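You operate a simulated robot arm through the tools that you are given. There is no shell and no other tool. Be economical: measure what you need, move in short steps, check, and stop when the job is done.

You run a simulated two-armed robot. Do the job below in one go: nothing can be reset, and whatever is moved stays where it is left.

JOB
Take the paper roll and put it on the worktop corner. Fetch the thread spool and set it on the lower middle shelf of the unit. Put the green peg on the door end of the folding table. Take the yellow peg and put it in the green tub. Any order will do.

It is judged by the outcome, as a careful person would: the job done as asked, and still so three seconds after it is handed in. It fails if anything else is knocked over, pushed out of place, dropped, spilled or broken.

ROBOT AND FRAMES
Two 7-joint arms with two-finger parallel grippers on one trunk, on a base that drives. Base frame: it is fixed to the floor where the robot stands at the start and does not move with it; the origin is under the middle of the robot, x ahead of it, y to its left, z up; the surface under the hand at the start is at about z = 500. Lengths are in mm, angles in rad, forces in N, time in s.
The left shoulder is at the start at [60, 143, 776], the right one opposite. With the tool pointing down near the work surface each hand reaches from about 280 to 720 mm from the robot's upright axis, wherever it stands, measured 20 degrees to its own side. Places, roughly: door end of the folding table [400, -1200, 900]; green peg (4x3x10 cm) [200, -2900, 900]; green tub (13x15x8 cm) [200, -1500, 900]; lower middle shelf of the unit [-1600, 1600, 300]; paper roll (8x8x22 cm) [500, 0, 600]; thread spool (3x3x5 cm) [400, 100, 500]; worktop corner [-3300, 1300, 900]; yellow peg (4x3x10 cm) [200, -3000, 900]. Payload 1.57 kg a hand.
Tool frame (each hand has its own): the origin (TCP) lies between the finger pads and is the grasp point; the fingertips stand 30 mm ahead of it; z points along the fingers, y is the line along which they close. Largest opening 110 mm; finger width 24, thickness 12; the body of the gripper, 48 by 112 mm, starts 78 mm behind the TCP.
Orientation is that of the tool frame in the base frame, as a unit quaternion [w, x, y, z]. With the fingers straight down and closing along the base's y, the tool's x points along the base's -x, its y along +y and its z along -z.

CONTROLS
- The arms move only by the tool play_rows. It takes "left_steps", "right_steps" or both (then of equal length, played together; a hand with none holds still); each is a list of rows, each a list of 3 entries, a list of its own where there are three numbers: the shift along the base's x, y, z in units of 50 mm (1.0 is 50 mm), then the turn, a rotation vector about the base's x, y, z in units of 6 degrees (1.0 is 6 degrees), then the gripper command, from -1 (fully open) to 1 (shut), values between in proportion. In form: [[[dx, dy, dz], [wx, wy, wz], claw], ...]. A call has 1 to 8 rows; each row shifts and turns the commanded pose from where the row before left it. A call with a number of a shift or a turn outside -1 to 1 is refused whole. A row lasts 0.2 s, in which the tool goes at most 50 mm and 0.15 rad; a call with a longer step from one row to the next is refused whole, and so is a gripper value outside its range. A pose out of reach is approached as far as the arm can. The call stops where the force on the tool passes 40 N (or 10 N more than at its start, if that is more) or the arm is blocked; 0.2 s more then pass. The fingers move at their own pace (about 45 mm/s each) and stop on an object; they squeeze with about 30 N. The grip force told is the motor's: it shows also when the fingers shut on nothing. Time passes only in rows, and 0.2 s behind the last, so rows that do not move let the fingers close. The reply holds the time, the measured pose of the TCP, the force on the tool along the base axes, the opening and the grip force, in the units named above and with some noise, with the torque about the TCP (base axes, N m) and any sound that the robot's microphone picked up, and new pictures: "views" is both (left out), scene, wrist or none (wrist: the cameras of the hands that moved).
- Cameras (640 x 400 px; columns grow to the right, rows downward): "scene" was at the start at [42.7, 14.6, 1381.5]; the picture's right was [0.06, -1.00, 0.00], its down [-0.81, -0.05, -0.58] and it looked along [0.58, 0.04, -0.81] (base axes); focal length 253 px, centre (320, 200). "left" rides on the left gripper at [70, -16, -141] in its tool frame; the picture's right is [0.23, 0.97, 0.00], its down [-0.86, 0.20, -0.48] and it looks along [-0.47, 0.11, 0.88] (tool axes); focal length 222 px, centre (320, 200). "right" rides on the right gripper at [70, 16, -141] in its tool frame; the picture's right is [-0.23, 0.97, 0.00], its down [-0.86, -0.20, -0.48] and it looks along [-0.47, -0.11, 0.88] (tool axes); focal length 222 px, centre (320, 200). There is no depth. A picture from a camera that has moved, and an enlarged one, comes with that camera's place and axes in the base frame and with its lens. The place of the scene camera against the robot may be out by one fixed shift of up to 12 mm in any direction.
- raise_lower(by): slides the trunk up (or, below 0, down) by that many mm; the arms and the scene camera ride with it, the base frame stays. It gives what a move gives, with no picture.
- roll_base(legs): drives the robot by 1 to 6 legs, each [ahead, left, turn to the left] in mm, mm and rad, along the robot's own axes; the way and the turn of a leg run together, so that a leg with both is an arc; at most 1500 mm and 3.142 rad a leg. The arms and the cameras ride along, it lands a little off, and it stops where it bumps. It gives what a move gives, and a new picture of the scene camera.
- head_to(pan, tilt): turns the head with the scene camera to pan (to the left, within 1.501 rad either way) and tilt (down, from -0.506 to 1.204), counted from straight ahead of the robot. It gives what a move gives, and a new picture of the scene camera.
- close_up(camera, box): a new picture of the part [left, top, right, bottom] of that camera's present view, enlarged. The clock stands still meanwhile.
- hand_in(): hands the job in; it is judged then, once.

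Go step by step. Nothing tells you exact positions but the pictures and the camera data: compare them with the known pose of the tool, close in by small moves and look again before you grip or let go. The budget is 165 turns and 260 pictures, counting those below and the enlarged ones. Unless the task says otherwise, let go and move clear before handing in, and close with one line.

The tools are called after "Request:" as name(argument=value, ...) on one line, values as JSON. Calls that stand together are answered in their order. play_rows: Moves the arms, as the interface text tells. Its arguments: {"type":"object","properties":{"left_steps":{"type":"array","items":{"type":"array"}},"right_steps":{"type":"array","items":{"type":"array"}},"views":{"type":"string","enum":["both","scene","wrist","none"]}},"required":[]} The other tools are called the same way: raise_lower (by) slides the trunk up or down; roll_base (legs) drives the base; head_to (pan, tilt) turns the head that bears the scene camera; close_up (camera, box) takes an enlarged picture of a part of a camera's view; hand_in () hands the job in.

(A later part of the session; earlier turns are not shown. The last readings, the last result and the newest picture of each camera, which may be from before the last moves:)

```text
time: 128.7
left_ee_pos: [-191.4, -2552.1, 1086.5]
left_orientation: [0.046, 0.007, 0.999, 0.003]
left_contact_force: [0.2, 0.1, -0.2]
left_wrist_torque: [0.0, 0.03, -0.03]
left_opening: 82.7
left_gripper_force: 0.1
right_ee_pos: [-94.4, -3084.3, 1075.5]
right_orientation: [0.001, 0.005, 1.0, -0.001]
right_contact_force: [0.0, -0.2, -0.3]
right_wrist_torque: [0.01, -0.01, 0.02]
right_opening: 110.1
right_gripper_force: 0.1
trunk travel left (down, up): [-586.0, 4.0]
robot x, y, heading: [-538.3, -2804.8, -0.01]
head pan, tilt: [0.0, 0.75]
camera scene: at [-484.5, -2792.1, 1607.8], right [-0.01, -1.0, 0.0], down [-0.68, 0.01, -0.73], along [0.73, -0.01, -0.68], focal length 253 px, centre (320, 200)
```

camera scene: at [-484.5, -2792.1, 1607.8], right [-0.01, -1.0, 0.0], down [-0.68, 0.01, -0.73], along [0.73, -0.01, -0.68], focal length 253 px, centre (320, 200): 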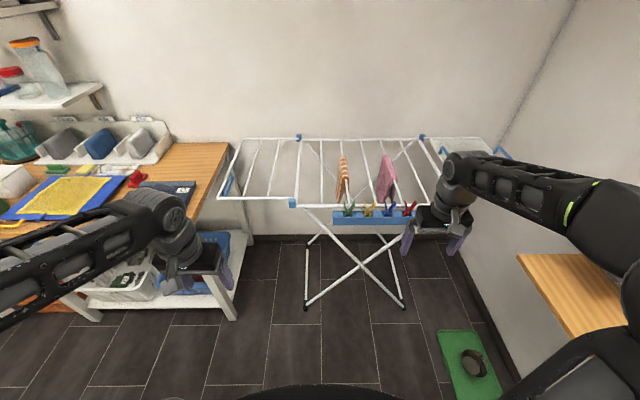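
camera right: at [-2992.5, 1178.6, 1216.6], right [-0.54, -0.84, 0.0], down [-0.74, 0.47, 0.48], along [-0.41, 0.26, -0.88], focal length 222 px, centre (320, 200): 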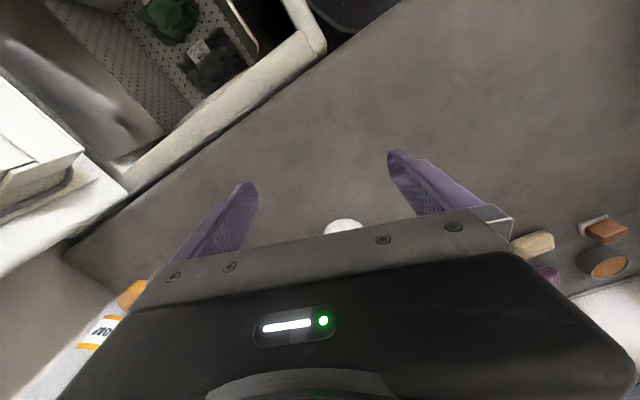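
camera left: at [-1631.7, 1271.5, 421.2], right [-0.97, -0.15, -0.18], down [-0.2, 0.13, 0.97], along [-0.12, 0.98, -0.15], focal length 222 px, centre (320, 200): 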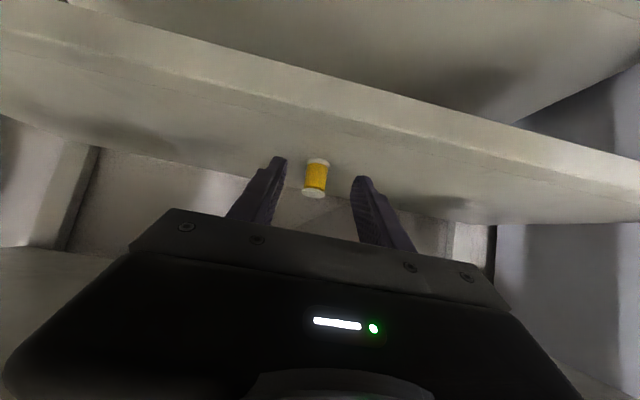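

The pegs from left to right are green, yellow, blue and red. I'll zoom in.

Request:
close_up(camera="scene", box=[310, 170, 430, 245])

```text
5.33 times, centred on (370, 208) of scene
camera zoom: at [-484.5, -2792.1, 1607.8], right [-0.01, -1.0, 0.0], down [-0.68, 0.01, -0.73], along [0.73, -0.01, -0.68], focal length 1350 px, centre (53, 160)
```

zoom: 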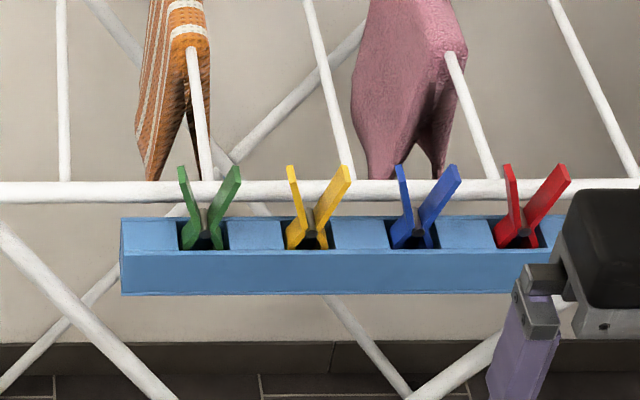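

The pegs stand with their V-handles up, 75 mm apart; green is at about [180,-2911] with tips at z≈975. I'll lower the trunk and turn the left gripper horizontal, so a peg gripped upright here can later be laid flat with the tool pointing down.

Request:
raise_lower(by=-130)

Request:
play_rows(left_steps=[[[0.3, 0, 0], [0, -1, 0], -0.13], [[0.3, 0, 0], [0, -1, 0], -0.13], [[0.3, 0, 0], [0, -1, 0], -0.13], [[0.3, 0, 0], [0, -1, 0], -0.13], [[0.3, 0, 0], [0, -1, 0], -0.13], [[0.3, 0, 0], [0, -1, 0], -0.13], [[0.3, 0, 0], [0, -1, 0], -0.13], [[0.3, 0, 0], [0, -1, 0], -0.13]], views="none")

Request:
play_rows(left_steps=[[[0, 0, 0], [0, -1, 0], -0.13], [[0, 0, 0], [0, -1, 0], -0.13], [[0, 0, 0], [0, -1, 0], -0.13], [[0, 0, 0], [0, -1, 0], -0.13], [[0, 0, 0], [0, -1, 0], -0.13], [[0, 0, 0], [0, -0.8, 0], -0.13], [[0, 0, 0], [0, 0, 0], -0.13]])

```text
time: 130.2
left_ee_pos: [-191.9, -2551.3, 956.2]
left_orientation: [0.047, 0.006, 0.999, 0.004]
left_contact_force: [-0.5, -0.8, 0.5]
left_wrist_torque: [-0.01, -0.01, 0.01]
left_opening: 82.6
left_gripper_force: 0.0
right_ee_pos: [-93.6, -3084.0, 946.2]
right_orientation: [0.0, 0.005, 1.0, 0.0]
right_contact_force: [0.8, 1.0, 0.1]
right_wrist_torque: [-0.01, 0.0, -0.02]
right_opening: 110.1
right_gripper_force: 0.1
trunk travel left (down, up): [-456.0, 134.0]
robot x, y, heading: [-532.3, -2802.2, -0.014]
head pan, tilt: [0.0, 0.75]
```

```text
time: 132.1
left_ee_pos: [-66.7, -2544.6, 964.7]
left_orientation: [0.425, 0.002, 0.905, 0.01]
left_contact_force: [-0.1, 0.4, -1.1]
left_wrist_torque: [0.01, -0.02, -0.03]
left_opening: 62.2
left_gripper_force: 0.1
left hand out of reach, approached as far as the arm can: row 7, 8
right_ee_pos: [-93.7, -3083.9, 946.8]
right_orientation: [0.0, 0.005, 1.0, 0.0]
right_contact_force: [0.6, -0.8, 0.2]
right_wrist_torque: [-0.03, -0.01, 0.02]
right_opening: 110.3
right_gripper_force: 0.0
trunk travel left (down, up): [-456.0, 134.0]
robot x, y, heading: [-535.1, -2803.0, -0.005]
head pan, tilt: [0.0, 0.75]
```

```text
time: 133.7
left_ee_pos: [6.6, -2514.2, 998.5]
left_orientation: [0.673, 0.001, 0.739, 0.009]
left_contact_force: [-0.8, -0.3, 0.4]
left_wrist_torque: [0.0, 0.01, 0.04]
left_opening: 62.4
left_gripper_force: 0.1
left hand out of reach, approached as far as the arm can: row 1, 2, 3, 4, 5, 6
right_ee_pos: [-94.2, -3084.7, 946.1]
right_orientation: [0.0, 0.005, 1.0, 0.0]
right_contact_force: [-0.1, -0.5, -0.1]
right_wrist_torque: [0.0, -0.03, 0.02]
right_opening: 110.0
right_gripper_force: 0.1
trunk travel left (down, up): [-456.0, 134.0]
robot x, y, heading: [-538.9, -2800.8, -0.012]
head pan, tilt: [0.0, 0.75]
camera scene: at [-484.7, -2792.6, 1477.8], right [-0.01, -1.0, 0.0], down [-0.68, 0.01, -0.73], along [0.73, -0.01, -0.68], focal length 253 px, centre (320, 200)
camera left: at [-141.1, -2532.4, 942.2], right [-0.04, 0.98, -0.21], down [-0.4, 0.18, 0.9], along [0.92, 0.12, 0.38], focal length 222 px, centre (320, 200)
```

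scene: 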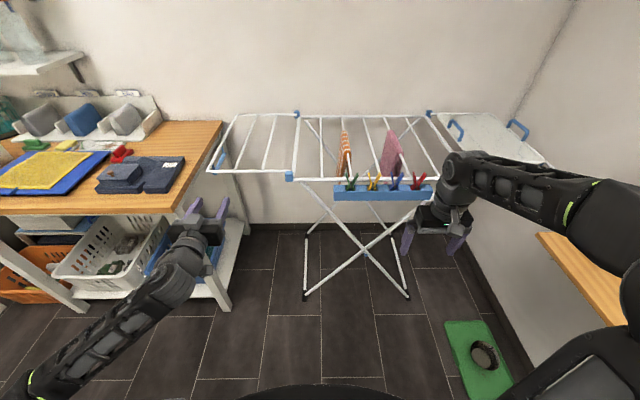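
left: 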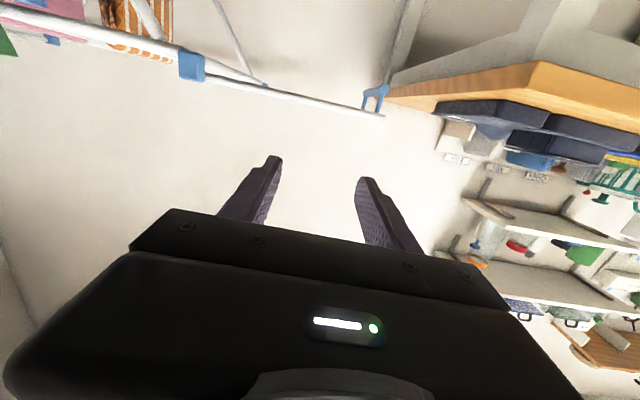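

The left gripper is now roughly horizontal. I'll move it sideways in front of the green peg, staying well short of the holder.

Request:
play_rows(left_steps=[[[0, -0.98, -0.1], [0, 0, 0], -0.13], [[0, -0.98, -0.1], [0, 0, 0], -0.13], [[0, -0.98, -0.1], [0, 0, 0], -0.13], [[0, -0.98, -0.1], [0, 0, 0], -0.13], [[0, -0.98, -0.1], [0, 0, 0], -0.13], [[0, -0.98, -0.1], [0, 0, 0], -0.13], [[0, -0.98, -0.1], [0, 0, 0], -0.13], [[0, -0.98, -0.1], [0, 0, 0], -0.13]])

```text
time: 135.4
left_ee_pos: [20.9, -2698.8, 1031.7]
left_orientation: [0.677, -0.002, 0.736, 0.01]
left_contact_force: [0.2, 0.2, 0.2]
left_wrist_torque: [0.02, 0.01, 0.01]
left_opening: 62.3
left_gripper_force: 0.2
left hand out of reach, approached as far as the arm can: row 1, 2, 5, 6, 7, 8
right_ee_pos: [-94.4, -3085.0, 947.5]
right_orientation: [0.0, 0.005, 1.0, 0.0]
right_contact_force: [0.0, 0.3, 0.2]
right_wrist_torque: [0.0, 0.01, -0.01]
right_opening: 110.2
right_gripper_force: 0.0
trunk travel left (down, up): [-456.0, 134.0]
robot x, y, heading: [-536.1, -2802.5, -0.01]
head pan, tilt: [0.0, 0.75]
camera scene: at [-484.5, -2792.2, 1477.8], right [-0.01, -1.0, 0.0], down [-0.68, 0.01, -0.73], along [0.73, -0.01, -0.68], focal length 253 px, centre (320, 200)
camera left: at [-126.4, -2716.7, 975.0], right [-0.03, 0.98, -0.21], down [-0.41, 0.18, 0.9], along [0.91, 0.12, 0.39], focal length 222 px, centre (320, 200)
```

scene: 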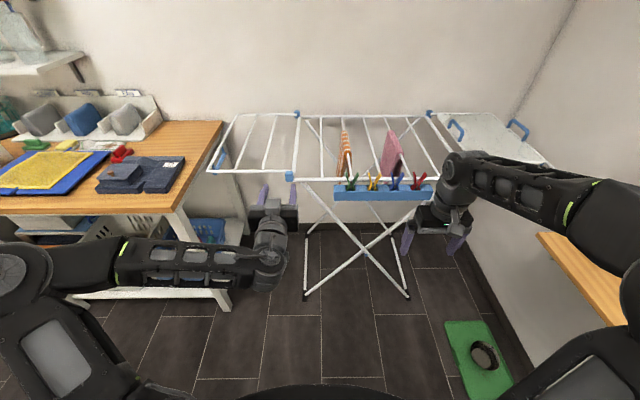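
left: 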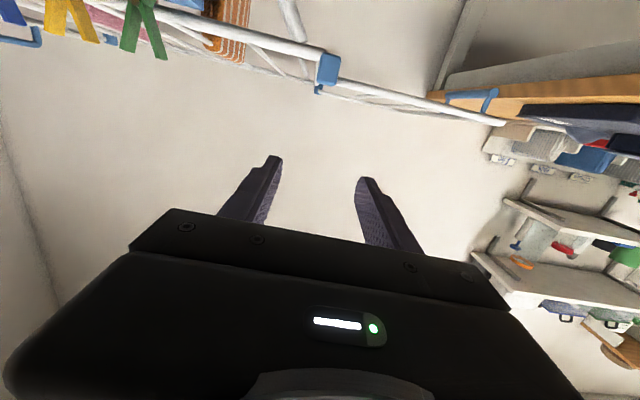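

The arm is too folded here. I'll back the base off 150 mm and extend the hand forward instead.

Request:
roll_base(legs=[[-150, -60, 0]])

Request:
play_rows(left_steps=[[[0.9, 0, 0], [0, 0, 0], -0.13], [[0.9, 0, 0], [0, 0, 0], -0.13], [[0.6, -0.5, -0.4], [0, 0, 0], -0.13], [[0, -0.8, -0.5], [0, 0, 0], -0.13], [[0, -0.8, -0.5], [0, 0, 0], -0.13], [[0, -0.8, -0.2], [0, 0, 0], -0.13], [[0, 0, 0], [0, 0, 0], -0.13]])

```text
time: 136.9
left_ee_pos: [-131.4, -2755.2, 1032.8]
left_orientation: [0.676, -0.002, 0.737, 0.011]
left_contact_force: [0.2, 0.1, 0.1]
left_wrist_torque: [-0.05, -0.01, 0.0]
left_opening: 62.3
left_gripper_force: 0.2
right_ee_pos: [-244.7, -3142.5, 946.6]
right_orientation: [0.0, 0.004, 1.0, 0.0]
right_contact_force: [-0.5, -1.0, -0.4]
right_wrist_torque: [-0.01, -0.05, -0.04]
right_opening: 109.8
right_gripper_force: 0.1
trunk travel left (down, up): [-456.0, 134.0]
robot x, y, heading: [-689.3, -2862.5, -0.009]
head pan, tilt: [0.0, 0.75]
camera scene: at [-636.1, -2850.8, 1477.9], right [-0.01, -1.0, 0.0], down [-0.68, 0.0, -0.73], along [0.73, 0.0, -0.68], focal length 253 px, centre (320, 200)
```

scene: 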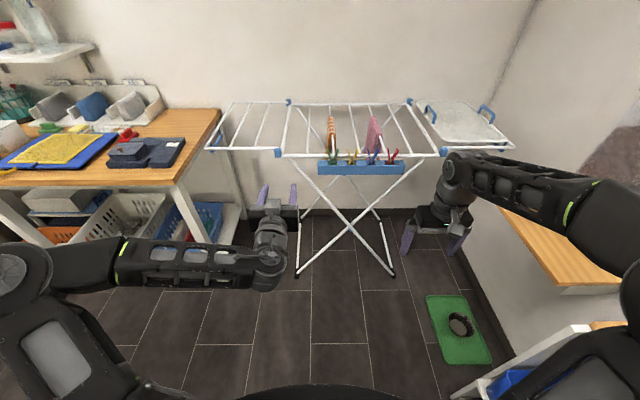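

```text
time: 138.5
left_ee_pos: [-82.7, -2754.8, 1028.9]
left_orientation: [0.674, -0.001, 0.739, 0.01]
left_contact_force: [-0.4, 1.0, 0.0]
left_wrist_torque: [-0.04, 0.0, -0.01]
left_opening: 62.2
left_gripper_force: 0.0
left hand out of reach, approached as far as the arm can: row 2, 3, 4, 5, 6
right_ee_pos: [-244.6, -3141.4, 947.4]
right_orientation: [0.0, 0.003, 1.0, 0.0]
right_contact_force: [0.1, 0.6, 0.2]
right_wrist_torque: [-0.02, -0.01, -0.01]
right_opening: 110.2
right_gripper_force: 0.1
trunk travel left (down, up): [-456.0, 134.0]
robot x, y, heading: [-688.4, -2856.9, -0.009]
head pan, tilt: [0.0, 0.75]
camera scene: at [-634.8, -2850.3, 1477.8], right [-0.01, -1.0, 0.0], down [-0.68, 0.0, -0.73], along [0.73, 0.0, -0.68], focal length 253 px, centre (320, 200)
camera left: at [-229.5, -2772.9, 971.6], right [-0.03, 0.98, -0.21], down [-0.4, 0.18, 0.9], along [0.91, 0.12, 0.39], focal length 222 px, centre (320, 200)
```

scene: 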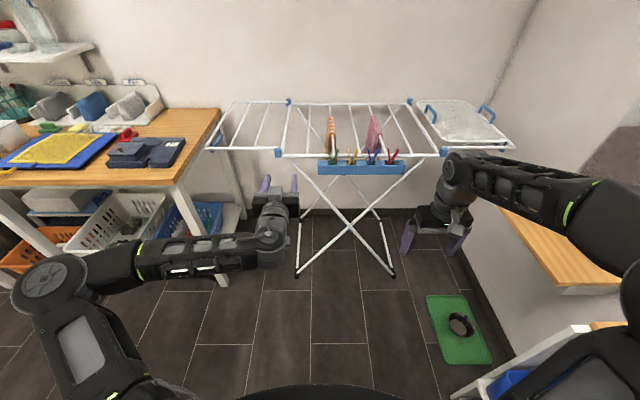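
left: 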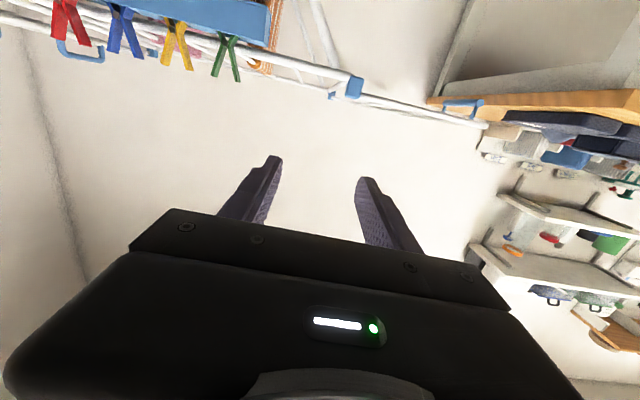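

At full tilt the reach is limited, while 54–60° worked well earlier. I'll tilt back to about 58° and then extend.

Request:
play_rows(left_steps=[[[0, 0, 0], [0, 1, 0], -0.13], [[0, 0, 0], [0, 1, 0], -0.13], [[0, 0, 0], [0, 1, 0], -0.13], [[0, 0, 0], [0, 1, 0], -0.13], [[0, 0, 0], [0, 0.5, 0], -0.13], [[0, 0, 0], [0, 0, 0], -0.13]], views="none")

Request:
play_rows(left_steps=[[[0.6, -0.5, 0], [0, 0, 0], -0.13], [[0.6, -0.5, 0], [0, 0, 0], -0.13], [[0.6, -0.5, 0], [0, 0, 0], -0.13], [[0, -0.5, 0], [0, 0, 0], -0.13], [[0, -0.5, 0], [0, 0, 0], -0.13], [[0, 0, 0], [0, 0, 0], -0.13]])

```text
time: 139.9
left_ee_pos: [-87.9, -2738.2, 1027.9]
left_orientation: [0.484, 0.001, 0.875, 0.01]
left_contact_force: [-0.4, -0.6, 0.6]
left_wrist_torque: [0.01, -0.02, 0.01]
left_opening: 62.2
left_gripper_force: 0.0
left hand out of reach, approached as far as the arm can: row 3, 4, 5
right_ee_pos: [-244.7, -3142.0, 946.6]
right_orientation: [0.001, 0.004, 1.0, 0.0]
right_contact_force: [0.0, 0.2, 0.4]
right_wrist_torque: [0.02, 0.0, 0.0]
right_opening: 110.1
right_gripper_force: 0.0
trunk travel left (down, up): [-456.0, 134.0]
robot x, y, heading: [-689.4, -2860.6, -0.007]
head pan, tilt: [0.0, 0.75]
```

```text
time: 141.3
left_ee_pos: [-78.8, -2737.6, 1015.0]
left_orientation: [0.484, 0.001, 0.875, 0.011]
left_contact_force: [-0.3, 0.3, 0.6]
left_wrist_torque: [-0.02, 0.0, -0.02]
left_opening: 62.2
left_gripper_force: 0.0
left hand out of reach, approached as far as the arm can: row 1, 2, 3, 4, 5
right_ee_pos: [-243.4, -3140.8, 947.4]
right_orientation: [0.0, 0.003, 1.0, 0.0]
right_contact_force: [0.3, -0.2, -0.1]
right_wrist_torque: [-0.01, 0.0, 0.0]
right_opening: 110.1
right_gripper_force: 0.0
trunk travel left (down, up): [-456.0, 134.0]
robot x, y, heading: [-686.5, -2860.8, -0.007]
head pan, tilt: [0.0, 0.75]
camera scene: at [-634.8, -2850.3, 1477.8], right [-0.01, -1.0, 0.0], down [-0.68, 0.0, -0.73], along [0.73, 0.0, -0.68], focal length 253 px, centre (320, 200)
camera left: at [-236.9, -2756.5, 1030.1], right [-0.13, 0.98, -0.17], down [0.04, 0.18, 0.98], along [0.99, 0.12, -0.07], focal length 222 px, centre (320, 200)
```

scene: 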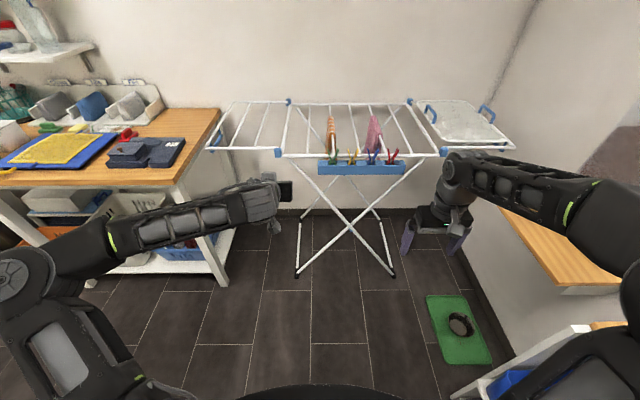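
left: 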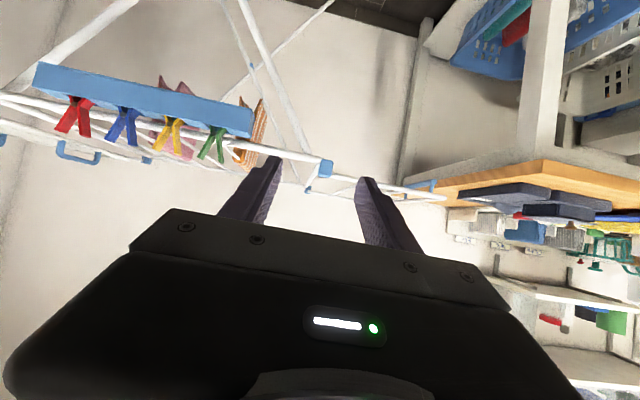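

The left arm has drifted into an awkward posture. I'll raise the trunk and bring the left hand back to pointing down near the body.

Request:
raise_lower(by=130)

Request:
play_rows(left_steps=[[[-0.5, 0, -0.4], [0, 1, 0], -0.13], [[-0.5, 0, -0.4], [0, 1, 0], -0.13], [[-0.5, 0, -0.4], [0, 1, 0], -0.13], [[-0.5, 0, -0.4], [0, 1, 0], -0.13], [[-0.5, 0, -0.4], [0, 1, 0], -0.13], [[-0.5, 0, -0.4], [0, 1, 0], -0.13], [[-0.5, 0, -0.4], [0, 1, 0], -0.13], [[-0.5, 0, 0], [0, 1, 0], -0.13]])

```text
time: 142.8
left_ee_pos: [-80.0, -2738.8, 1146.0]
left_orientation: [0.485, 0.001, 0.874, 0.01]
left_contact_force: [-1.5, 0.5, -0.6]
left_wrist_torque: [0.02, 0.01, -0.04]
left_opening: 62.2
left_gripper_force: 0.1
right_ee_pos: [-243.6, -3142.4, 1076.2]
right_orientation: [0.0, 0.003, 1.0, 0.0]
right_contact_force: [-0.1, -0.7, -0.2]
right_wrist_torque: [0.0, -0.01, 0.03]
right_opening: 110.1
right_gripper_force: 0.1
trunk travel left (down, up): [-586.0, 4.0]
robot x, y, heading: [-687.5, -2860.7, -0.007]
head pan, tilt: [0.0, 0.75]
```

```text
time: 144.7
left_ee_pos: [-279.9, -2736.9, 1004.9]
left_orientation: [0.086, 0.005, 0.996, 0.009]
left_contact_force: [-0.7, 0.3, -0.4]
left_wrist_torque: [-0.02, -0.02, -0.01]
left_opening: 62.0
left_gripper_force: 0.0
right_ee_pos: [-245.2, -3140.8, 1076.5]
right_orientation: [0.001, 0.004, 1.0, 0.0]
right_contact_force: [0.8, -0.4, -0.2]
right_wrist_torque: [0.0, -0.02, 0.01]
right_opening: 110.0
right_gripper_force: 0.1
trunk travel left (down, up): [-586.0, 4.0]
robot x, y, heading: [-691.9, -2860.2, -0.008]
head pan, tilt: [0.0, 0.75]
camera scene: at [-635.3, -2850.4, 1607.8], right [-0.01, -1.0, 0.0], down [-0.68, 0.0, -0.73], along [0.73, 0.0, -0.68], focal length 253 px, centre (320, 200)
camera left: at [-373.1, -2755.9, 1131.2], right [-0.21, 0.98, -0.02], down [0.76, 0.18, 0.62], along [0.61, 0.12, -0.78], focal length 222 px, centre (320, 200)
```

scene: 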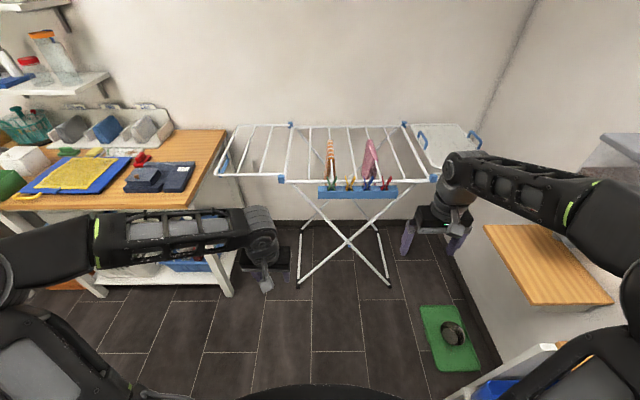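
left: 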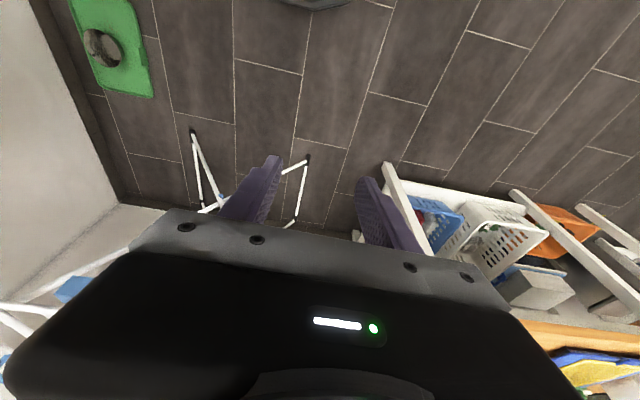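

The left gripper points nearly straight down again. I'll straighten and raise it, then drive closer for a vertical grasp.

Request:
play_rows(left_steps=[[[0, 0, 0.5], [0, 0.9, 0], -0.13], [[0, 0, 0.6], [0, 0.7, 0], -0.13], [[0, 0, 0.3], [0, 0, 0], -0.13]], views="none")

Request:
roll_base(legs=[[280, 0, 0]])

Request:
close_up(camera="scene", box=[310, 150, 450, 240])

```text
time: 145.4
left_ee_pos: [-282.5, -2735.8, 1075.8]
left_orientation: [0.003, 0.006, 1.0, 0.008]
left_contact_force: [-0.8, -0.8, 0.7]
left_wrist_torque: [0.01, 0.02, 0.0]
left_opening: 62.2
left_gripper_force: 0.1
left hand out of reach, approached as far as the arm can: row 2
right_ee_pos: [-243.5, -3141.2, 1076.6]
right_orientation: [0.0, 0.005, 1.0, 0.001]
right_contact_force: [0.5, 0.5, 0.2]
right_wrist_torque: [0.02, 0.01, 0.03]
right_opening: 109.8
right_gripper_force: 0.1
trunk travel left (down, up): [-586.0, 4.0]
robot x, y, heading: [-684.7, -2861.5, -0.003]
head pan, tilt: [0.0, 0.75]
```

```text
time: 147.4
left_ee_pos: [3.8, -2736.7, 1074.4]
left_orientation: [0.003, 0.005, 1.0, 0.008]
left_contact_force: [0.0, -0.4, -0.7]
left_wrist_torque: [0.01, 0.03, -0.03]
left_opening: 62.2
left_gripper_force: 0.1
right_ee_pos: [43.3, -3142.8, 1075.2]
right_orientation: [0.0, 0.004, 1.0, -0.001]
right_contact_force: [-0.3, 0.1, 0.1]
right_wrist_torque: [-0.02, 0.03, -0.01]
right_opening: 109.8
right_gripper_force: 0.0
trunk travel left (down, up): [-586.0, 4.0]
robot x, y, heading: [-401.4, -2862.0, -0.008]
head pan, tilt: [0.0, 0.75]
camera scene: at [-347.8, -2852.0, 1607.8], right [-0.01, -1.0, 0.0], down [-0.68, 0.0, -0.73], along [0.73, 0.0, -0.68], focal length 253 px, centre (320, 200)
```

scene: 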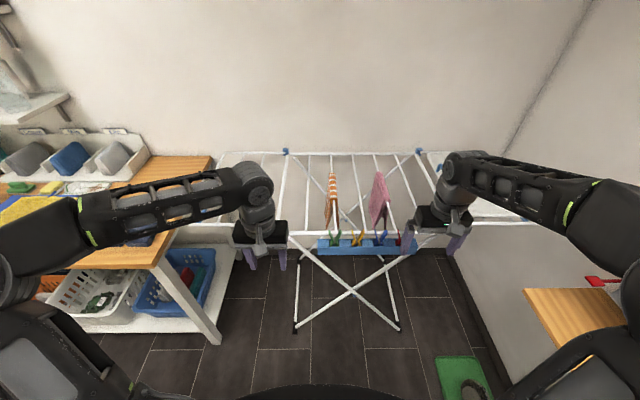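

```text
4.44 times, centred on (380, 195) of scene
camera zoom: at [-347.8, -2852.0, 1607.8], right [-0.01, -1.0, 0.0], down [-0.68, 0.0, -0.73], along [0.73, 0.0, -0.68], focal length 1125 px, centre (53, 222)
```

zoom: 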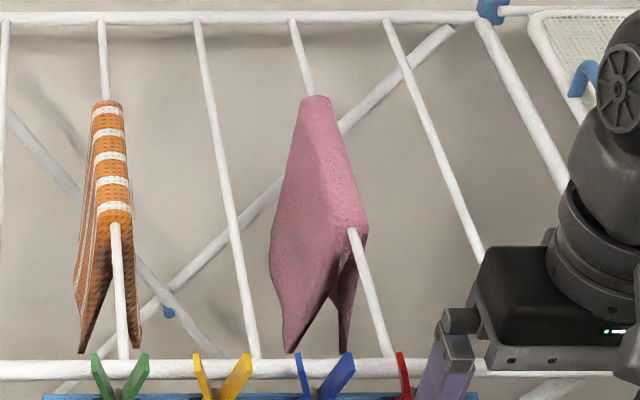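

I'll move the left hand nearly above the green peg, still high, and look with the wrist camera.

Request:
play_rows(left_steps=[[[0.6, -0.7, 0], [0, 0, 0], -0.13], [[0.6, -0.7, 0], [0, 0, 0], -0.13], [[0.6, -0.7, 0], [0, 0, 0], -0.13], [[0.6, -0.7, 0], [0, 0, 0], -0.13], [[0.4, -0.55, 0], [0, 0, 0], -0.13], [[0, 0, 0], [0, 0, 0], -0.13]])

```text
time: 148.8
left_ee_pos: [3.0, -2737.4, 1074.0]
left_orientation: [0.004, 0.005, 1.0, 0.008]
left_contact_force: [0.6, -0.4, 0.3]
left_wrist_torque: [-0.01, -0.01, 0.0]
left_opening: 62.2
left_gripper_force: 0.0
left hand out of reach, approached as far as the arm can: row 1, 2, 3, 4, 5
right_ee_pos: [41.5, -3142.5, 1077.0]
right_orientation: [0.0, 0.004, 1.0, -0.001]
right_contact_force: [-0.3, 0.4, -0.3]
right_wrist_torque: [0.0, -0.02, -0.06]
right_opening: 109.9
right_gripper_force: 0.0
trunk travel left (down, up): [-586.0, 4.0]
robot x, y, heading: [-400.9, -2860.8, -0.006]
head pan, tilt: [0.0, 0.75]
camera scene: at [-349.1, -2852.0, 1607.8], right [-0.01, -1.0, 0.0], down [-0.68, 0.0, -0.73], along [0.73, 0.0, -0.68], focal length 253 px, centre (320, 200)
camera left: at [-68.0, -2755.1, 1214.7], right [-0.22, 0.98, 0.01], down [0.85, 0.18, 0.49], along [0.47, 0.12, -0.87], focal length 222 px, centre (320, 200)
```

scene: 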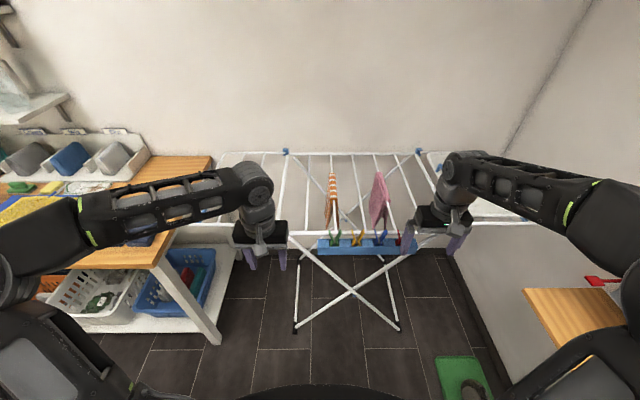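
left: 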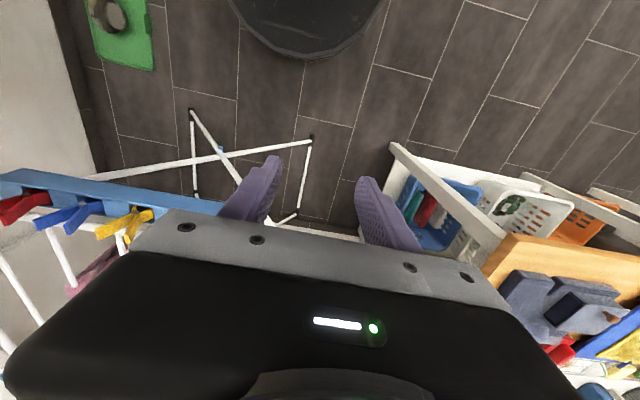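

The left arm is stuck at a limit in this posture. The right arm is well configured, so I'll use it for the pegs and relax the left hand lower and to the side.

Request:
play_rows(left_steps=[[[0, 0.4, -0.8], [0, 0, 0], -0.13], [[0, 0.4, -0.8], [0, 0, 0], -0.13], [[0, 0.4, -0.8], [0, 0, 0], -0.13], [[0, 0.4, -0.8], [0, 0, 0], -0.13], [[-0.4, 0.4, 0], [0, 0, 0], -0.13], [[-0.4, 0.4, 0], [0, 0, 0], -0.13]], right_steps=[[[0.4, 0.5, 0], [0, 0, 0], -0.2], [[0.4, 0.5, 0], [0, 0, 0], -0.2], [[0.4, 0.5, 0], [0, 0, 0], -0.2], [[0.4, 0.5, 0], [0, 0, 0], -0.2], [[0.4, 0.5, 0], [0, 0, 0], -0.2], [[0, 0.4, 0], [0, 0, 0], -0.2]])

```text
time: 150.2
left_ee_pos: [-38.3, -2614.4, 914.5]
left_orientation: [0.004, 0.006, 1.0, 0.008]
left_contact_force: [0.1, 0.3, -0.1]
left_wrist_torque: [0.03, -0.01, 0.03]
left_opening: 62.3
left_gripper_force: 0.1
right_ee_pos: [143.5, -2998.1, 1078.0]
right_orientation: [0.001, 0.004, 1.0, 0.0]
right_contact_force: [-0.1, 1.0, 0.1]
right_wrist_torque: [0.0, -0.01, 0.0]
right_opening: 66.1
right_gripper_force: 0.1
trunk travel left (down, up): [-586.0, 4.0]
robot x, y, heading: [-405.1, -2864.3, -0.006]
head pan, tilt: [0.0, 0.75]
camera scene: at [-350.0, -2851.4, 1607.8], right [-0.01, -1.0, 0.0], down [-0.68, 0.0, -0.73], along [0.73, 0.0, -0.68], focal length 253 px, centre (320, 200)
camera right: at [72.5, -2980.1, 1217.4], right [0.23, 0.97, 0.0], down [0.85, -0.21, 0.48], along [0.47, -0.11, -0.88], focal length 222 px, centre (320, 200)
camera left: at [-109.7, -2633.4, 1054.5], right [-0.22, 0.98, 0.01], down [0.85, 0.18, 0.49], along [0.48, 0.12, -0.87], focal length 222 px, centre (320, 200)
```

scene: 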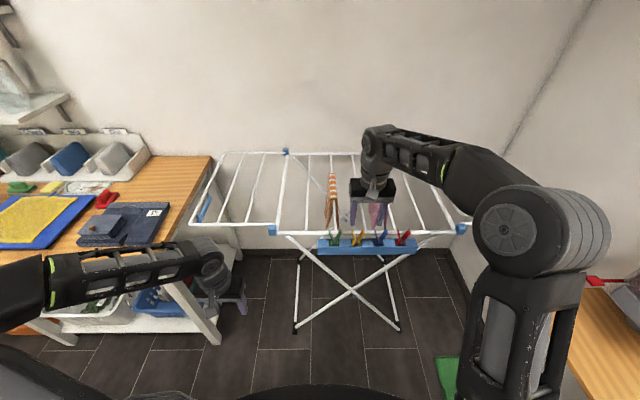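
right: 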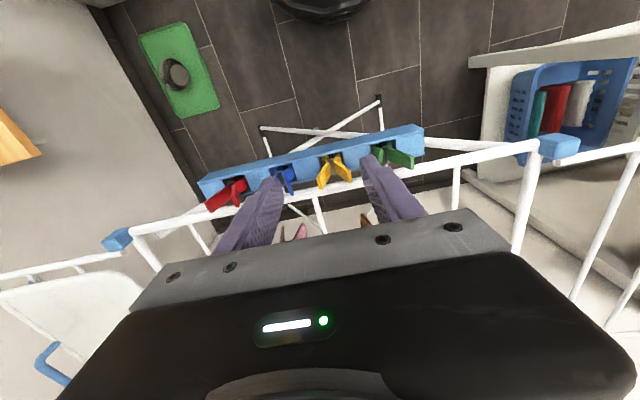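
left: 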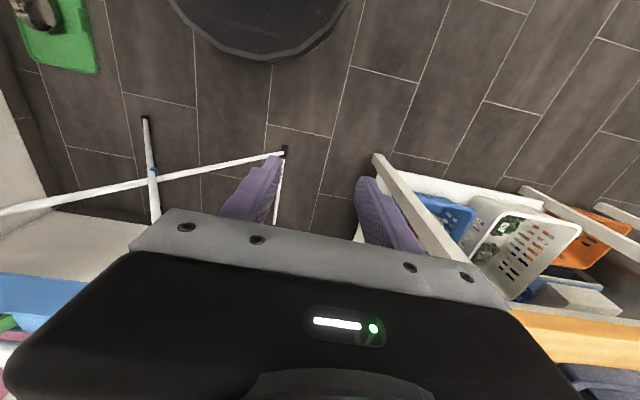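

The yellow peg is at about [183,-2985]. I'll align above it and descend partway to check.

Request:
play_rows(right_steps=[[[0.4, 0.15, -0.3], [0, 0, 0], -0.13], [[0.4, 0.11, -0.8], [0, 0, 0], -0.13], [[0, 0, 0], [0, 0, 0], -0.13]])

Request:
close_up(camera="scene", box=[310, 160, 430, 260])

```text
time: 151.0
left_ee_pos: [-37.8, -2615.5, 914.5]
left_orientation: [0.005, 0.005, 1.0, 0.007]
left_contact_force: [-0.8, -1.4, -0.4]
left_wrist_torque: [0.0, -0.01, 0.02]
left_opening: 62.1
left_gripper_force: 0.1
right_ee_pos: [183.8, -2987.0, 1021.0]
right_orientation: [0.001, 0.003, 1.0, 0.0]
right_contact_force: [0.1, 0.2, -0.6]
right_wrist_torque: [-0.01, -0.04, -0.04]
right_opening: 62.3
right_gripper_force: 0.1
trunk travel left (down, up): [-586.0, 4.0]
robot x, y, heading: [-400.7, -2861.9, -0.006]
head pan, tilt: [0.0, 0.75]
camera scene: at [-350.0, -2851.8, 1607.9], right [-0.01, -1.0, 0.0], down [-0.68, 0.0, -0.73], along [0.73, 0.0, -0.68], focal length 253 px, centre (320, 200)
camera right: at [114.1, -2969.1, 1161.0], right [0.23, 0.97, 0.0], down [0.85, -0.21, 0.48], along [0.47, -0.11, -0.88], focal length 222 px, centre (320, 200)
```

scene: 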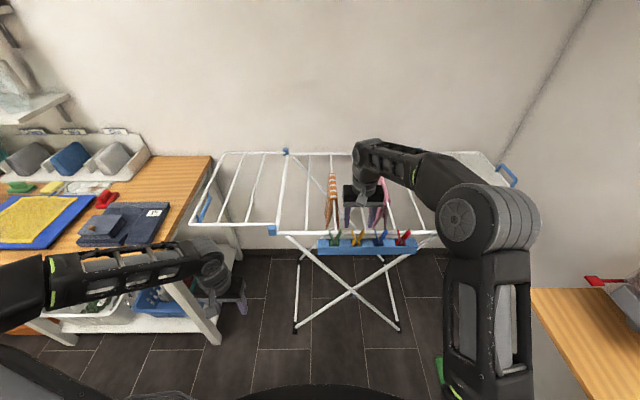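
right: 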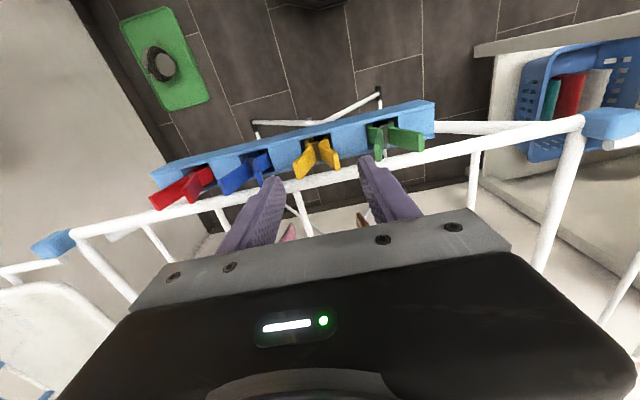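

```text
4.00 times, centred on (370, 210) of scene
camera zoom: at [-350.0, -2851.8, 1607.9], right [-0.01, -1.0, 0.0], down [-0.68, 0.0, -0.73], along [0.73, 0.0, -0.68], focal length 1013 px, centre (120, 160)
```

zoom: 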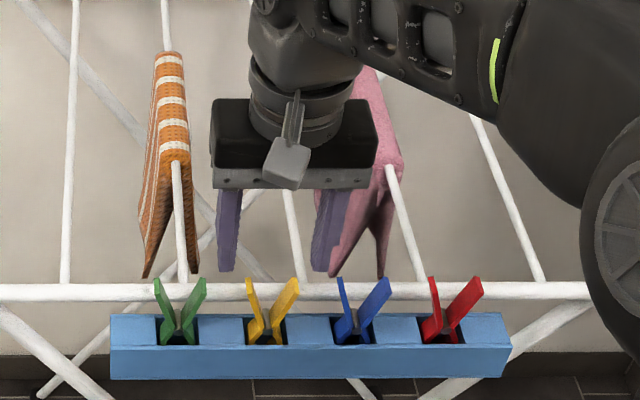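

The alignment is good. I'll narrow the opening slightly for clearance to the neighbours and descend onto the yellow handles.

Request:
play_rows(right_steps=[[[0, 0.02, 0], [0, 0, 0], 0.0], [[0, 0, -0.3], [0, 0, 0], 0.0], [[0, 0, -0.3], [0, 0, 0], 0.0], [[0, 0, -0.3], [0, 0, 0], 0.0], [[0, 0, -0.3], [0, 0, 0], 0.0], [[0, 0, 0], [0, 0, 0], 0.0]], views="wrist")

Request:
close_up(camera="scene", box=[310, 190, 430, 265])

```text
time: 152.4
left_ee_pos: [-37.5, -2616.0, 915.1]
left_orientation: [0.004, 0.005, 1.0, 0.008]
left_contact_force: [-0.1, -0.1, 0.4]
left_wrist_torque: [0.0, -0.02, 0.03]
left_opening: 62.1
left_gripper_force: 0.1
right_ee_pos: [182.0, -2985.2, 962.5]
right_orientation: [0.0, 0.004, 1.0, 0.0]
right_contact_force: [-0.2, 0.2, -0.3]
right_wrist_torque: [0.03, 0.05, 0.02]
right_opening: 55.3
right_gripper_force: 0.2
trunk travel left (down, up): [-586.0, 4.0]
robot x, y, heading: [-401.7, -2866.1, -0.006]
head pan, tilt: [0.0, 0.75]
camera right: at [111.7, -2967.3, 1101.0], right [0.23, 0.97, 0.0], down [0.85, -0.21, 0.48], along [0.47, -0.11, -0.88], focal length 222 px, centre (320, 200)
```

right: 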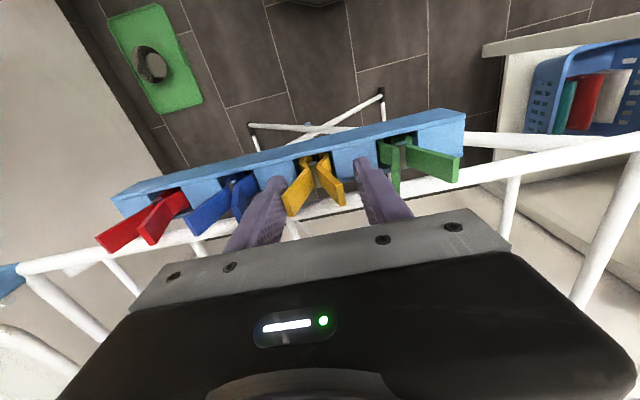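

```text
5.33 times, centred on (370, 228) of scene
camera zoom: at [-349.1, -2851.9, 1607.8], right [-0.01, -1.0, 0.0], down [-0.68, 0.0, -0.73], along [0.73, 0.0, -0.68], focal length 1350 px, centre (53, 53)
```

zoom: 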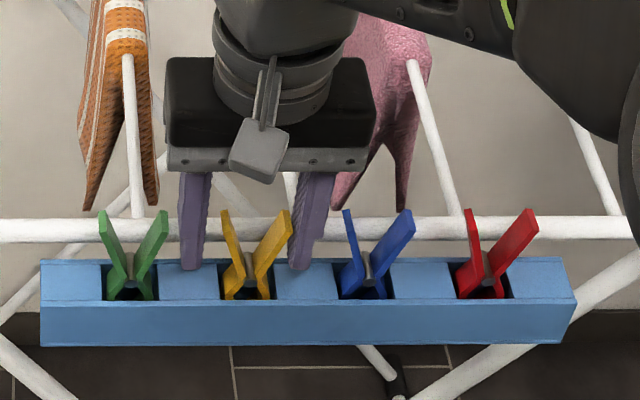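

The fingers straddle the yellow peg slightly off-centre. I'll shift 4 mm toward -y, close, then lift.

Request:
play_rows(right_steps=[[[0, -0.08, 0], [0, 0, 0], 0.0], [[0, 0, 0], [0, 0, 0], 0.2], [[0, 0, 0], [0, 0, 0], 0.4], [[0, 0, 0], [0, 0, 0], 1], [[0, 0, 0], [0, 0, 0], 1], [[0, 0, 0], [0, 0, 0], 1]], views="wrist")

```text
time: 153.8
left_ee_pos: [-38.5, -2614.6, 914.5]
left_orientation: [0.004, 0.006, 1.0, 0.008]
left_contact_force: [0.3, 0.3, -0.7]
left_wrist_torque: [-0.01, -0.02, -0.02]
left_opening: 62.2
left_gripper_force: 0.1
right_ee_pos: [182.0, -2985.9, 961.8]
right_orientation: [0.001, 0.003, 1.0, 0.0]
right_contact_force: [1.5, 2.7, 6.3]
right_wrist_torque: [0.18, -0.04, 0.03]
right_opening: 30.4
right_gripper_force: 15.6
trunk travel left (down, up): [-586.0, 4.0]
robot x, y, heading: [-404.9, -2863.2, -0.008]
head pan, tilt: [0.0, 0.75]
camera right: at [111.4, -2970.0, 1101.7], right [0.23, 0.97, 0.0], down [0.85, -0.2, 0.48], along [0.47, -0.11, -0.88], focal length 222 px, centre (320, 200)
```

right: 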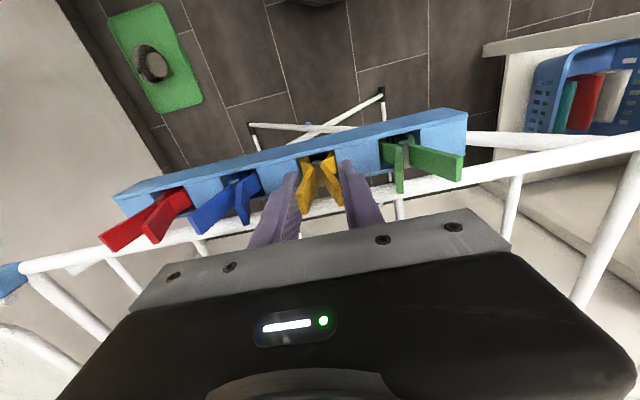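

The peg's spring compresses in the grip. I'll let it settle and lift.

Request:
play_rows(right_steps=[[[0, 0, 0], [0, 0, 0], 1], [[0, 0, 0], [0, 0, 0], 1], [[0, 0, 0.3], [0, 0, 0], 1], [[0, 0, 0.5], [0, 0, 0], 1], [[0, 0, 0.6], [0, 0, 0], 1], [[0, 0, 0.6], [0, 0, 0], 1], [[0, 0, 0], [0, 0, 0], 1]])

```text
time: 155.4
left_ee_pos: [-37.5, -2615.2, 914.4]
left_orientation: [0.004, 0.006, 1.0, 0.008]
left_contact_force: [0.5, -0.3, 0.4]
left_wrist_torque: [0.02, 0.04, 0.03]
left_opening: 62.2
left_gripper_force: 0.0
right_ee_pos: [182.5, -2987.7, 1063.3]
right_orientation: [0.001, 0.004, 1.0, 0.0]
right_contact_force: [-0.3, 0.2, -0.3]
right_wrist_torque: [-0.01, 0.01, 0.01]
right_opening: 0.0
right_gripper_force: 16.1
trunk travel left (down, up): [-586.0, 4.0]
robot x, y, heading: [-403.1, -2862.5, -0.003]
head pan, tilt: [0.0, 0.75]
camera scene: at [-349.0, -2852.0, 1607.8], right [-0.01, -1.0, 0.0], down [-0.68, 0.0, -0.73], along [0.73, 0.0, -0.68], focal length 253 px, centre (320, 200)
camera right: at [112.3, -2970.7, 1203.2], right [0.23, 0.97, 0.0], down [0.85, -0.21, 0.48], along [0.47, -0.11, -0.88], focal length 222 px, centre (320, 200)
```

scene: 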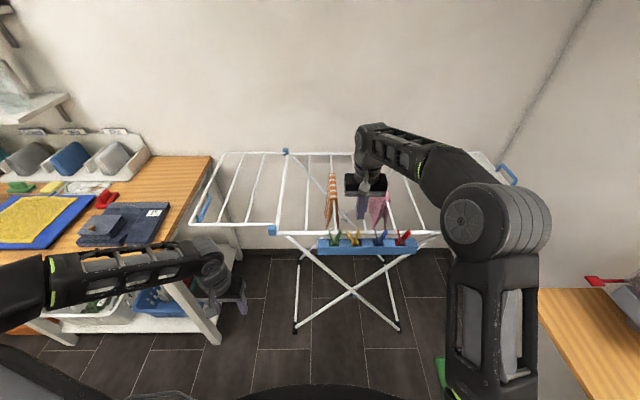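
right: 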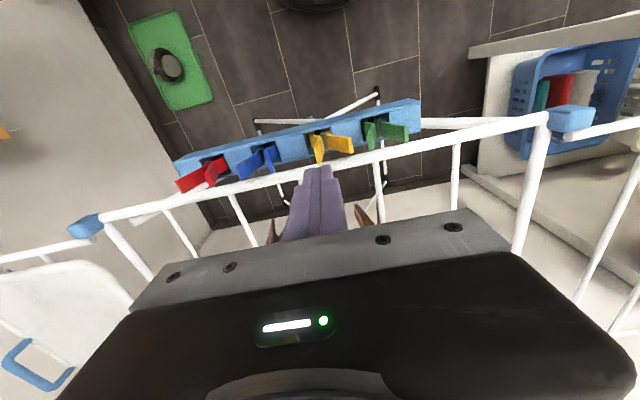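

The peg slipped out of the grip. I'll look closely at its state.

Request:
close_up(camera="scene", box=[310, 215, 430, 265])

Request:
close_up(camera="right", box=[160, 90, 440, 220])

```text
5.33 times, centred on (370, 240) of scene
camera zoom: at [-349.0, -2852.0, 1607.8], right [-0.01, -1.0, 0.0], down [-0.68, 0.0, -0.73], along [0.73, 0.0, -0.68], focal length 1350 px, centre (53, -13)
```

zoom: 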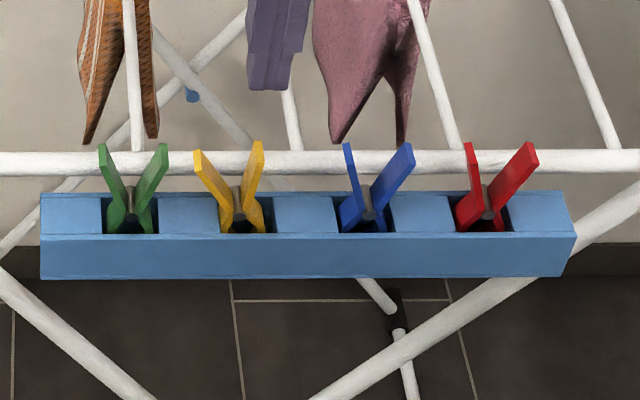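

```text
2.29 times, centred on (300, 155) of right
camera zoom: at [112.3, -2970.7, 1203.2], right [0.23, 0.97, 0.0], down [0.85, -0.21, 0.48], along [0.47, -0.11, -0.88], focal length 508 px, centre (366, 303)
```

zoom: 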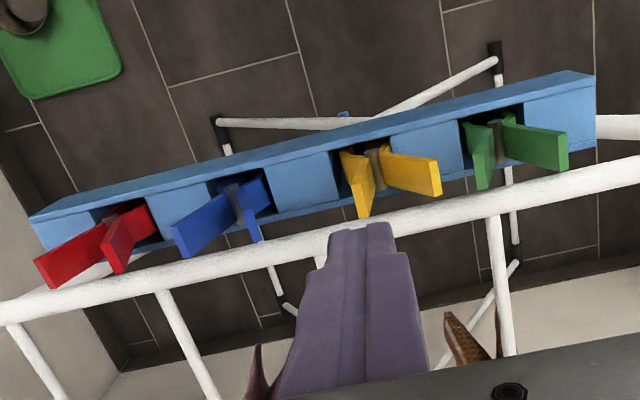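

The yellow peg is still in its slot but now leans toward the green one. Its tops are at z≈985 and x≈178. I'll turn the gripper 90° and pinch its near-vertical right handle front-to-back, above the rail, which has its top at z≈957.

Request:
play_rows(right_steps=[[[0, 0, 0], [0, 0, -1], 0.2], [[0, 0, 0], [0, 0, -1], 0.2], [[0, 0, 0], [0, 0, -1], 0.2], [[0, 0, 0], [0, 0, -1], 0.2], [[0, 0, 0], [0, 0, -1], 0.2], [[0, 0, 0], [0, 0, -1], 0.2], [[0, 0, 0], [0, 0, -1], 0.2], [[0, 0, 0], [0, 0, -1], 0.2]], views="none")

Request:
play_rows(right_steps=[[[0, 0, 0], [0, 0, -1], 0.2], [[0, 0, 0], [0, 0, -1], 0.2], [[0, 0, 0], [0, 0, -1], 0.2], [[0, 0, 0], [0, 0, -1], 0.2], [[0, 0, 0], [0, 0, -1], 0.2], [[0, 0, 0], [0, 0, -1], 0.2], [[0, 0, 0], [0, 0, -1], 0.2], [[0, 0, 0], [0, 0, 0], 0.2]])

```text
time: 157.2
left_ee_pos: [-38.3, -2614.5, 914.4]
left_orientation: [0.004, 0.006, 1.0, 0.007]
left_contact_force: [0.1, -1.3, -0.5]
left_wrist_torque: [-0.01, -0.03, -0.02]
left_opening: 62.2
left_gripper_force: 0.1
right_ee_pos: [182.6, -2987.8, 1062.1]
right_orientation: [0.0, 0.412, 0.911, 0.0]
right_contact_force: [-0.2, 0.3, -0.1]
right_wrist_torque: [-0.03, -0.01, -0.01]
right_opening: 43.9
right_gripper_force: 0.1
trunk travel left (down, up): [-586.0, 4.0]
robot x, y, heading: [-401.8, -2859.2, -0.005]
head pan, tilt: [0.0, 0.75]
```

```text
time: 159.0
left_ee_pos: [-38.5, -2615.3, 915.8]
left_orientation: [0.005, 0.005, 1.0, 0.009]
left_contact_force: [-0.4, 0.2, -0.2]
left_wrist_torque: [0.03, -0.02, -0.02]
left_opening: 62.3
left_gripper_force: 0.1
right_ee_pos: [182.4, -2988.0, 1062.1]
right_orientation: [0.0, 0.71, 0.704, -0.001]
right_contact_force: [-0.6, -0.2, 0.4]
right_wrist_torque: [0.02, 0.0, 0.01]
right_opening: 44.0
right_gripper_force: 0.1
trunk travel left (down, up): [-586.0, 4.0]
robot x, y, heading: [-401.5, -2858.4, -0.006]
head pan, tilt: [0.0, 0.75]
camera scene: at [-349.1, -2851.9, 1607.8], right [-0.01, -1.0, 0.0], down [-0.68, 0.0, -0.73], along [0.73, 0.0, -0.68], focal length 253 px, centre (320, 200)
camera right: at [199.1, -2917.8, 1201.1], right [0.97, -0.24, 0.0], down [-0.21, -0.85, 0.48], along [-0.11, -0.47, -0.88], focal length 222 px, centre (320, 200)
```

scene: 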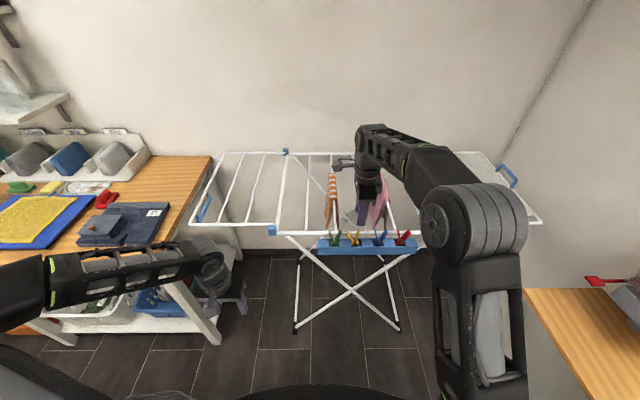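
right: 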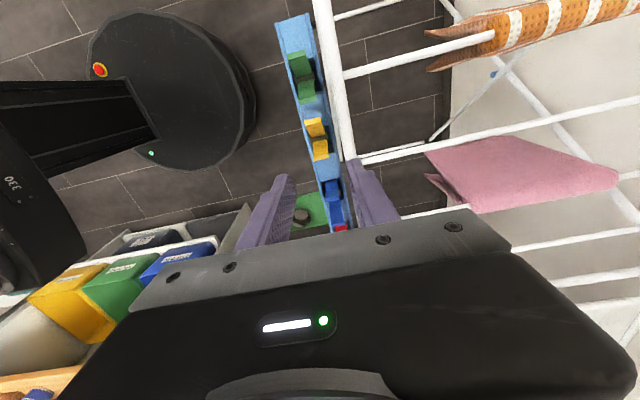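

I'll zoom in from this new side.

Request:
close_up(camera="right", box=[230, 20, 420, 240])

Request:
close_up(camera="scene", box=[310, 190, 430, 265])

```text
1.82 times, centred on (325, 130) of right
camera zoom: at [199.1, -2917.8, 1201.1], right [0.97, -0.24, 0.0], down [-0.21, -0.85, 0.48], along [-0.11, -0.47, -0.88], focal length 404 px, centre (311, 327)
```

zoom: 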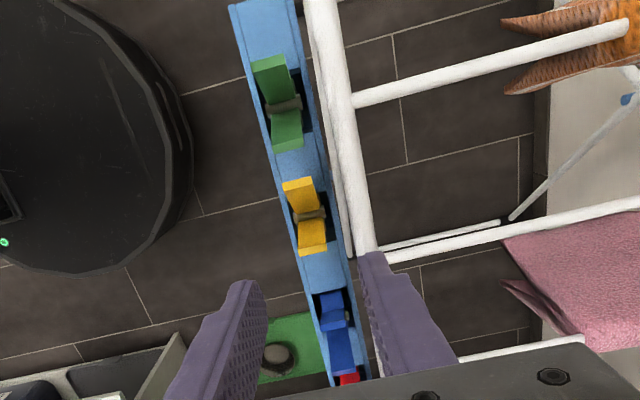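

```text
5.33 times, centred on (370, 228) of scene
camera zoom: at [-349.1, -2851.9, 1607.8], right [-0.01, -1.0, 0.0], down [-0.68, 0.0, -0.73], along [0.73, 0.0, -0.68], focal length 1350 px, centre (53, 53)
```

zoom: 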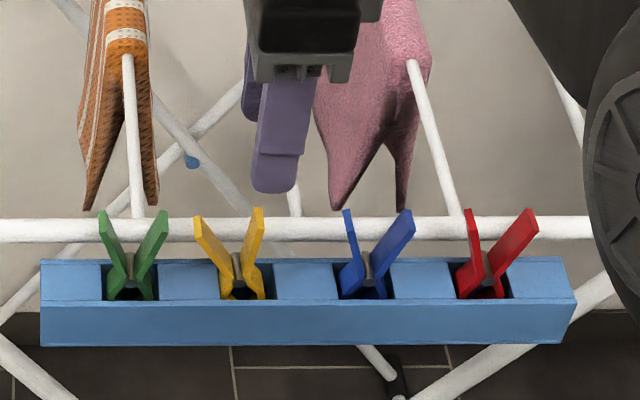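

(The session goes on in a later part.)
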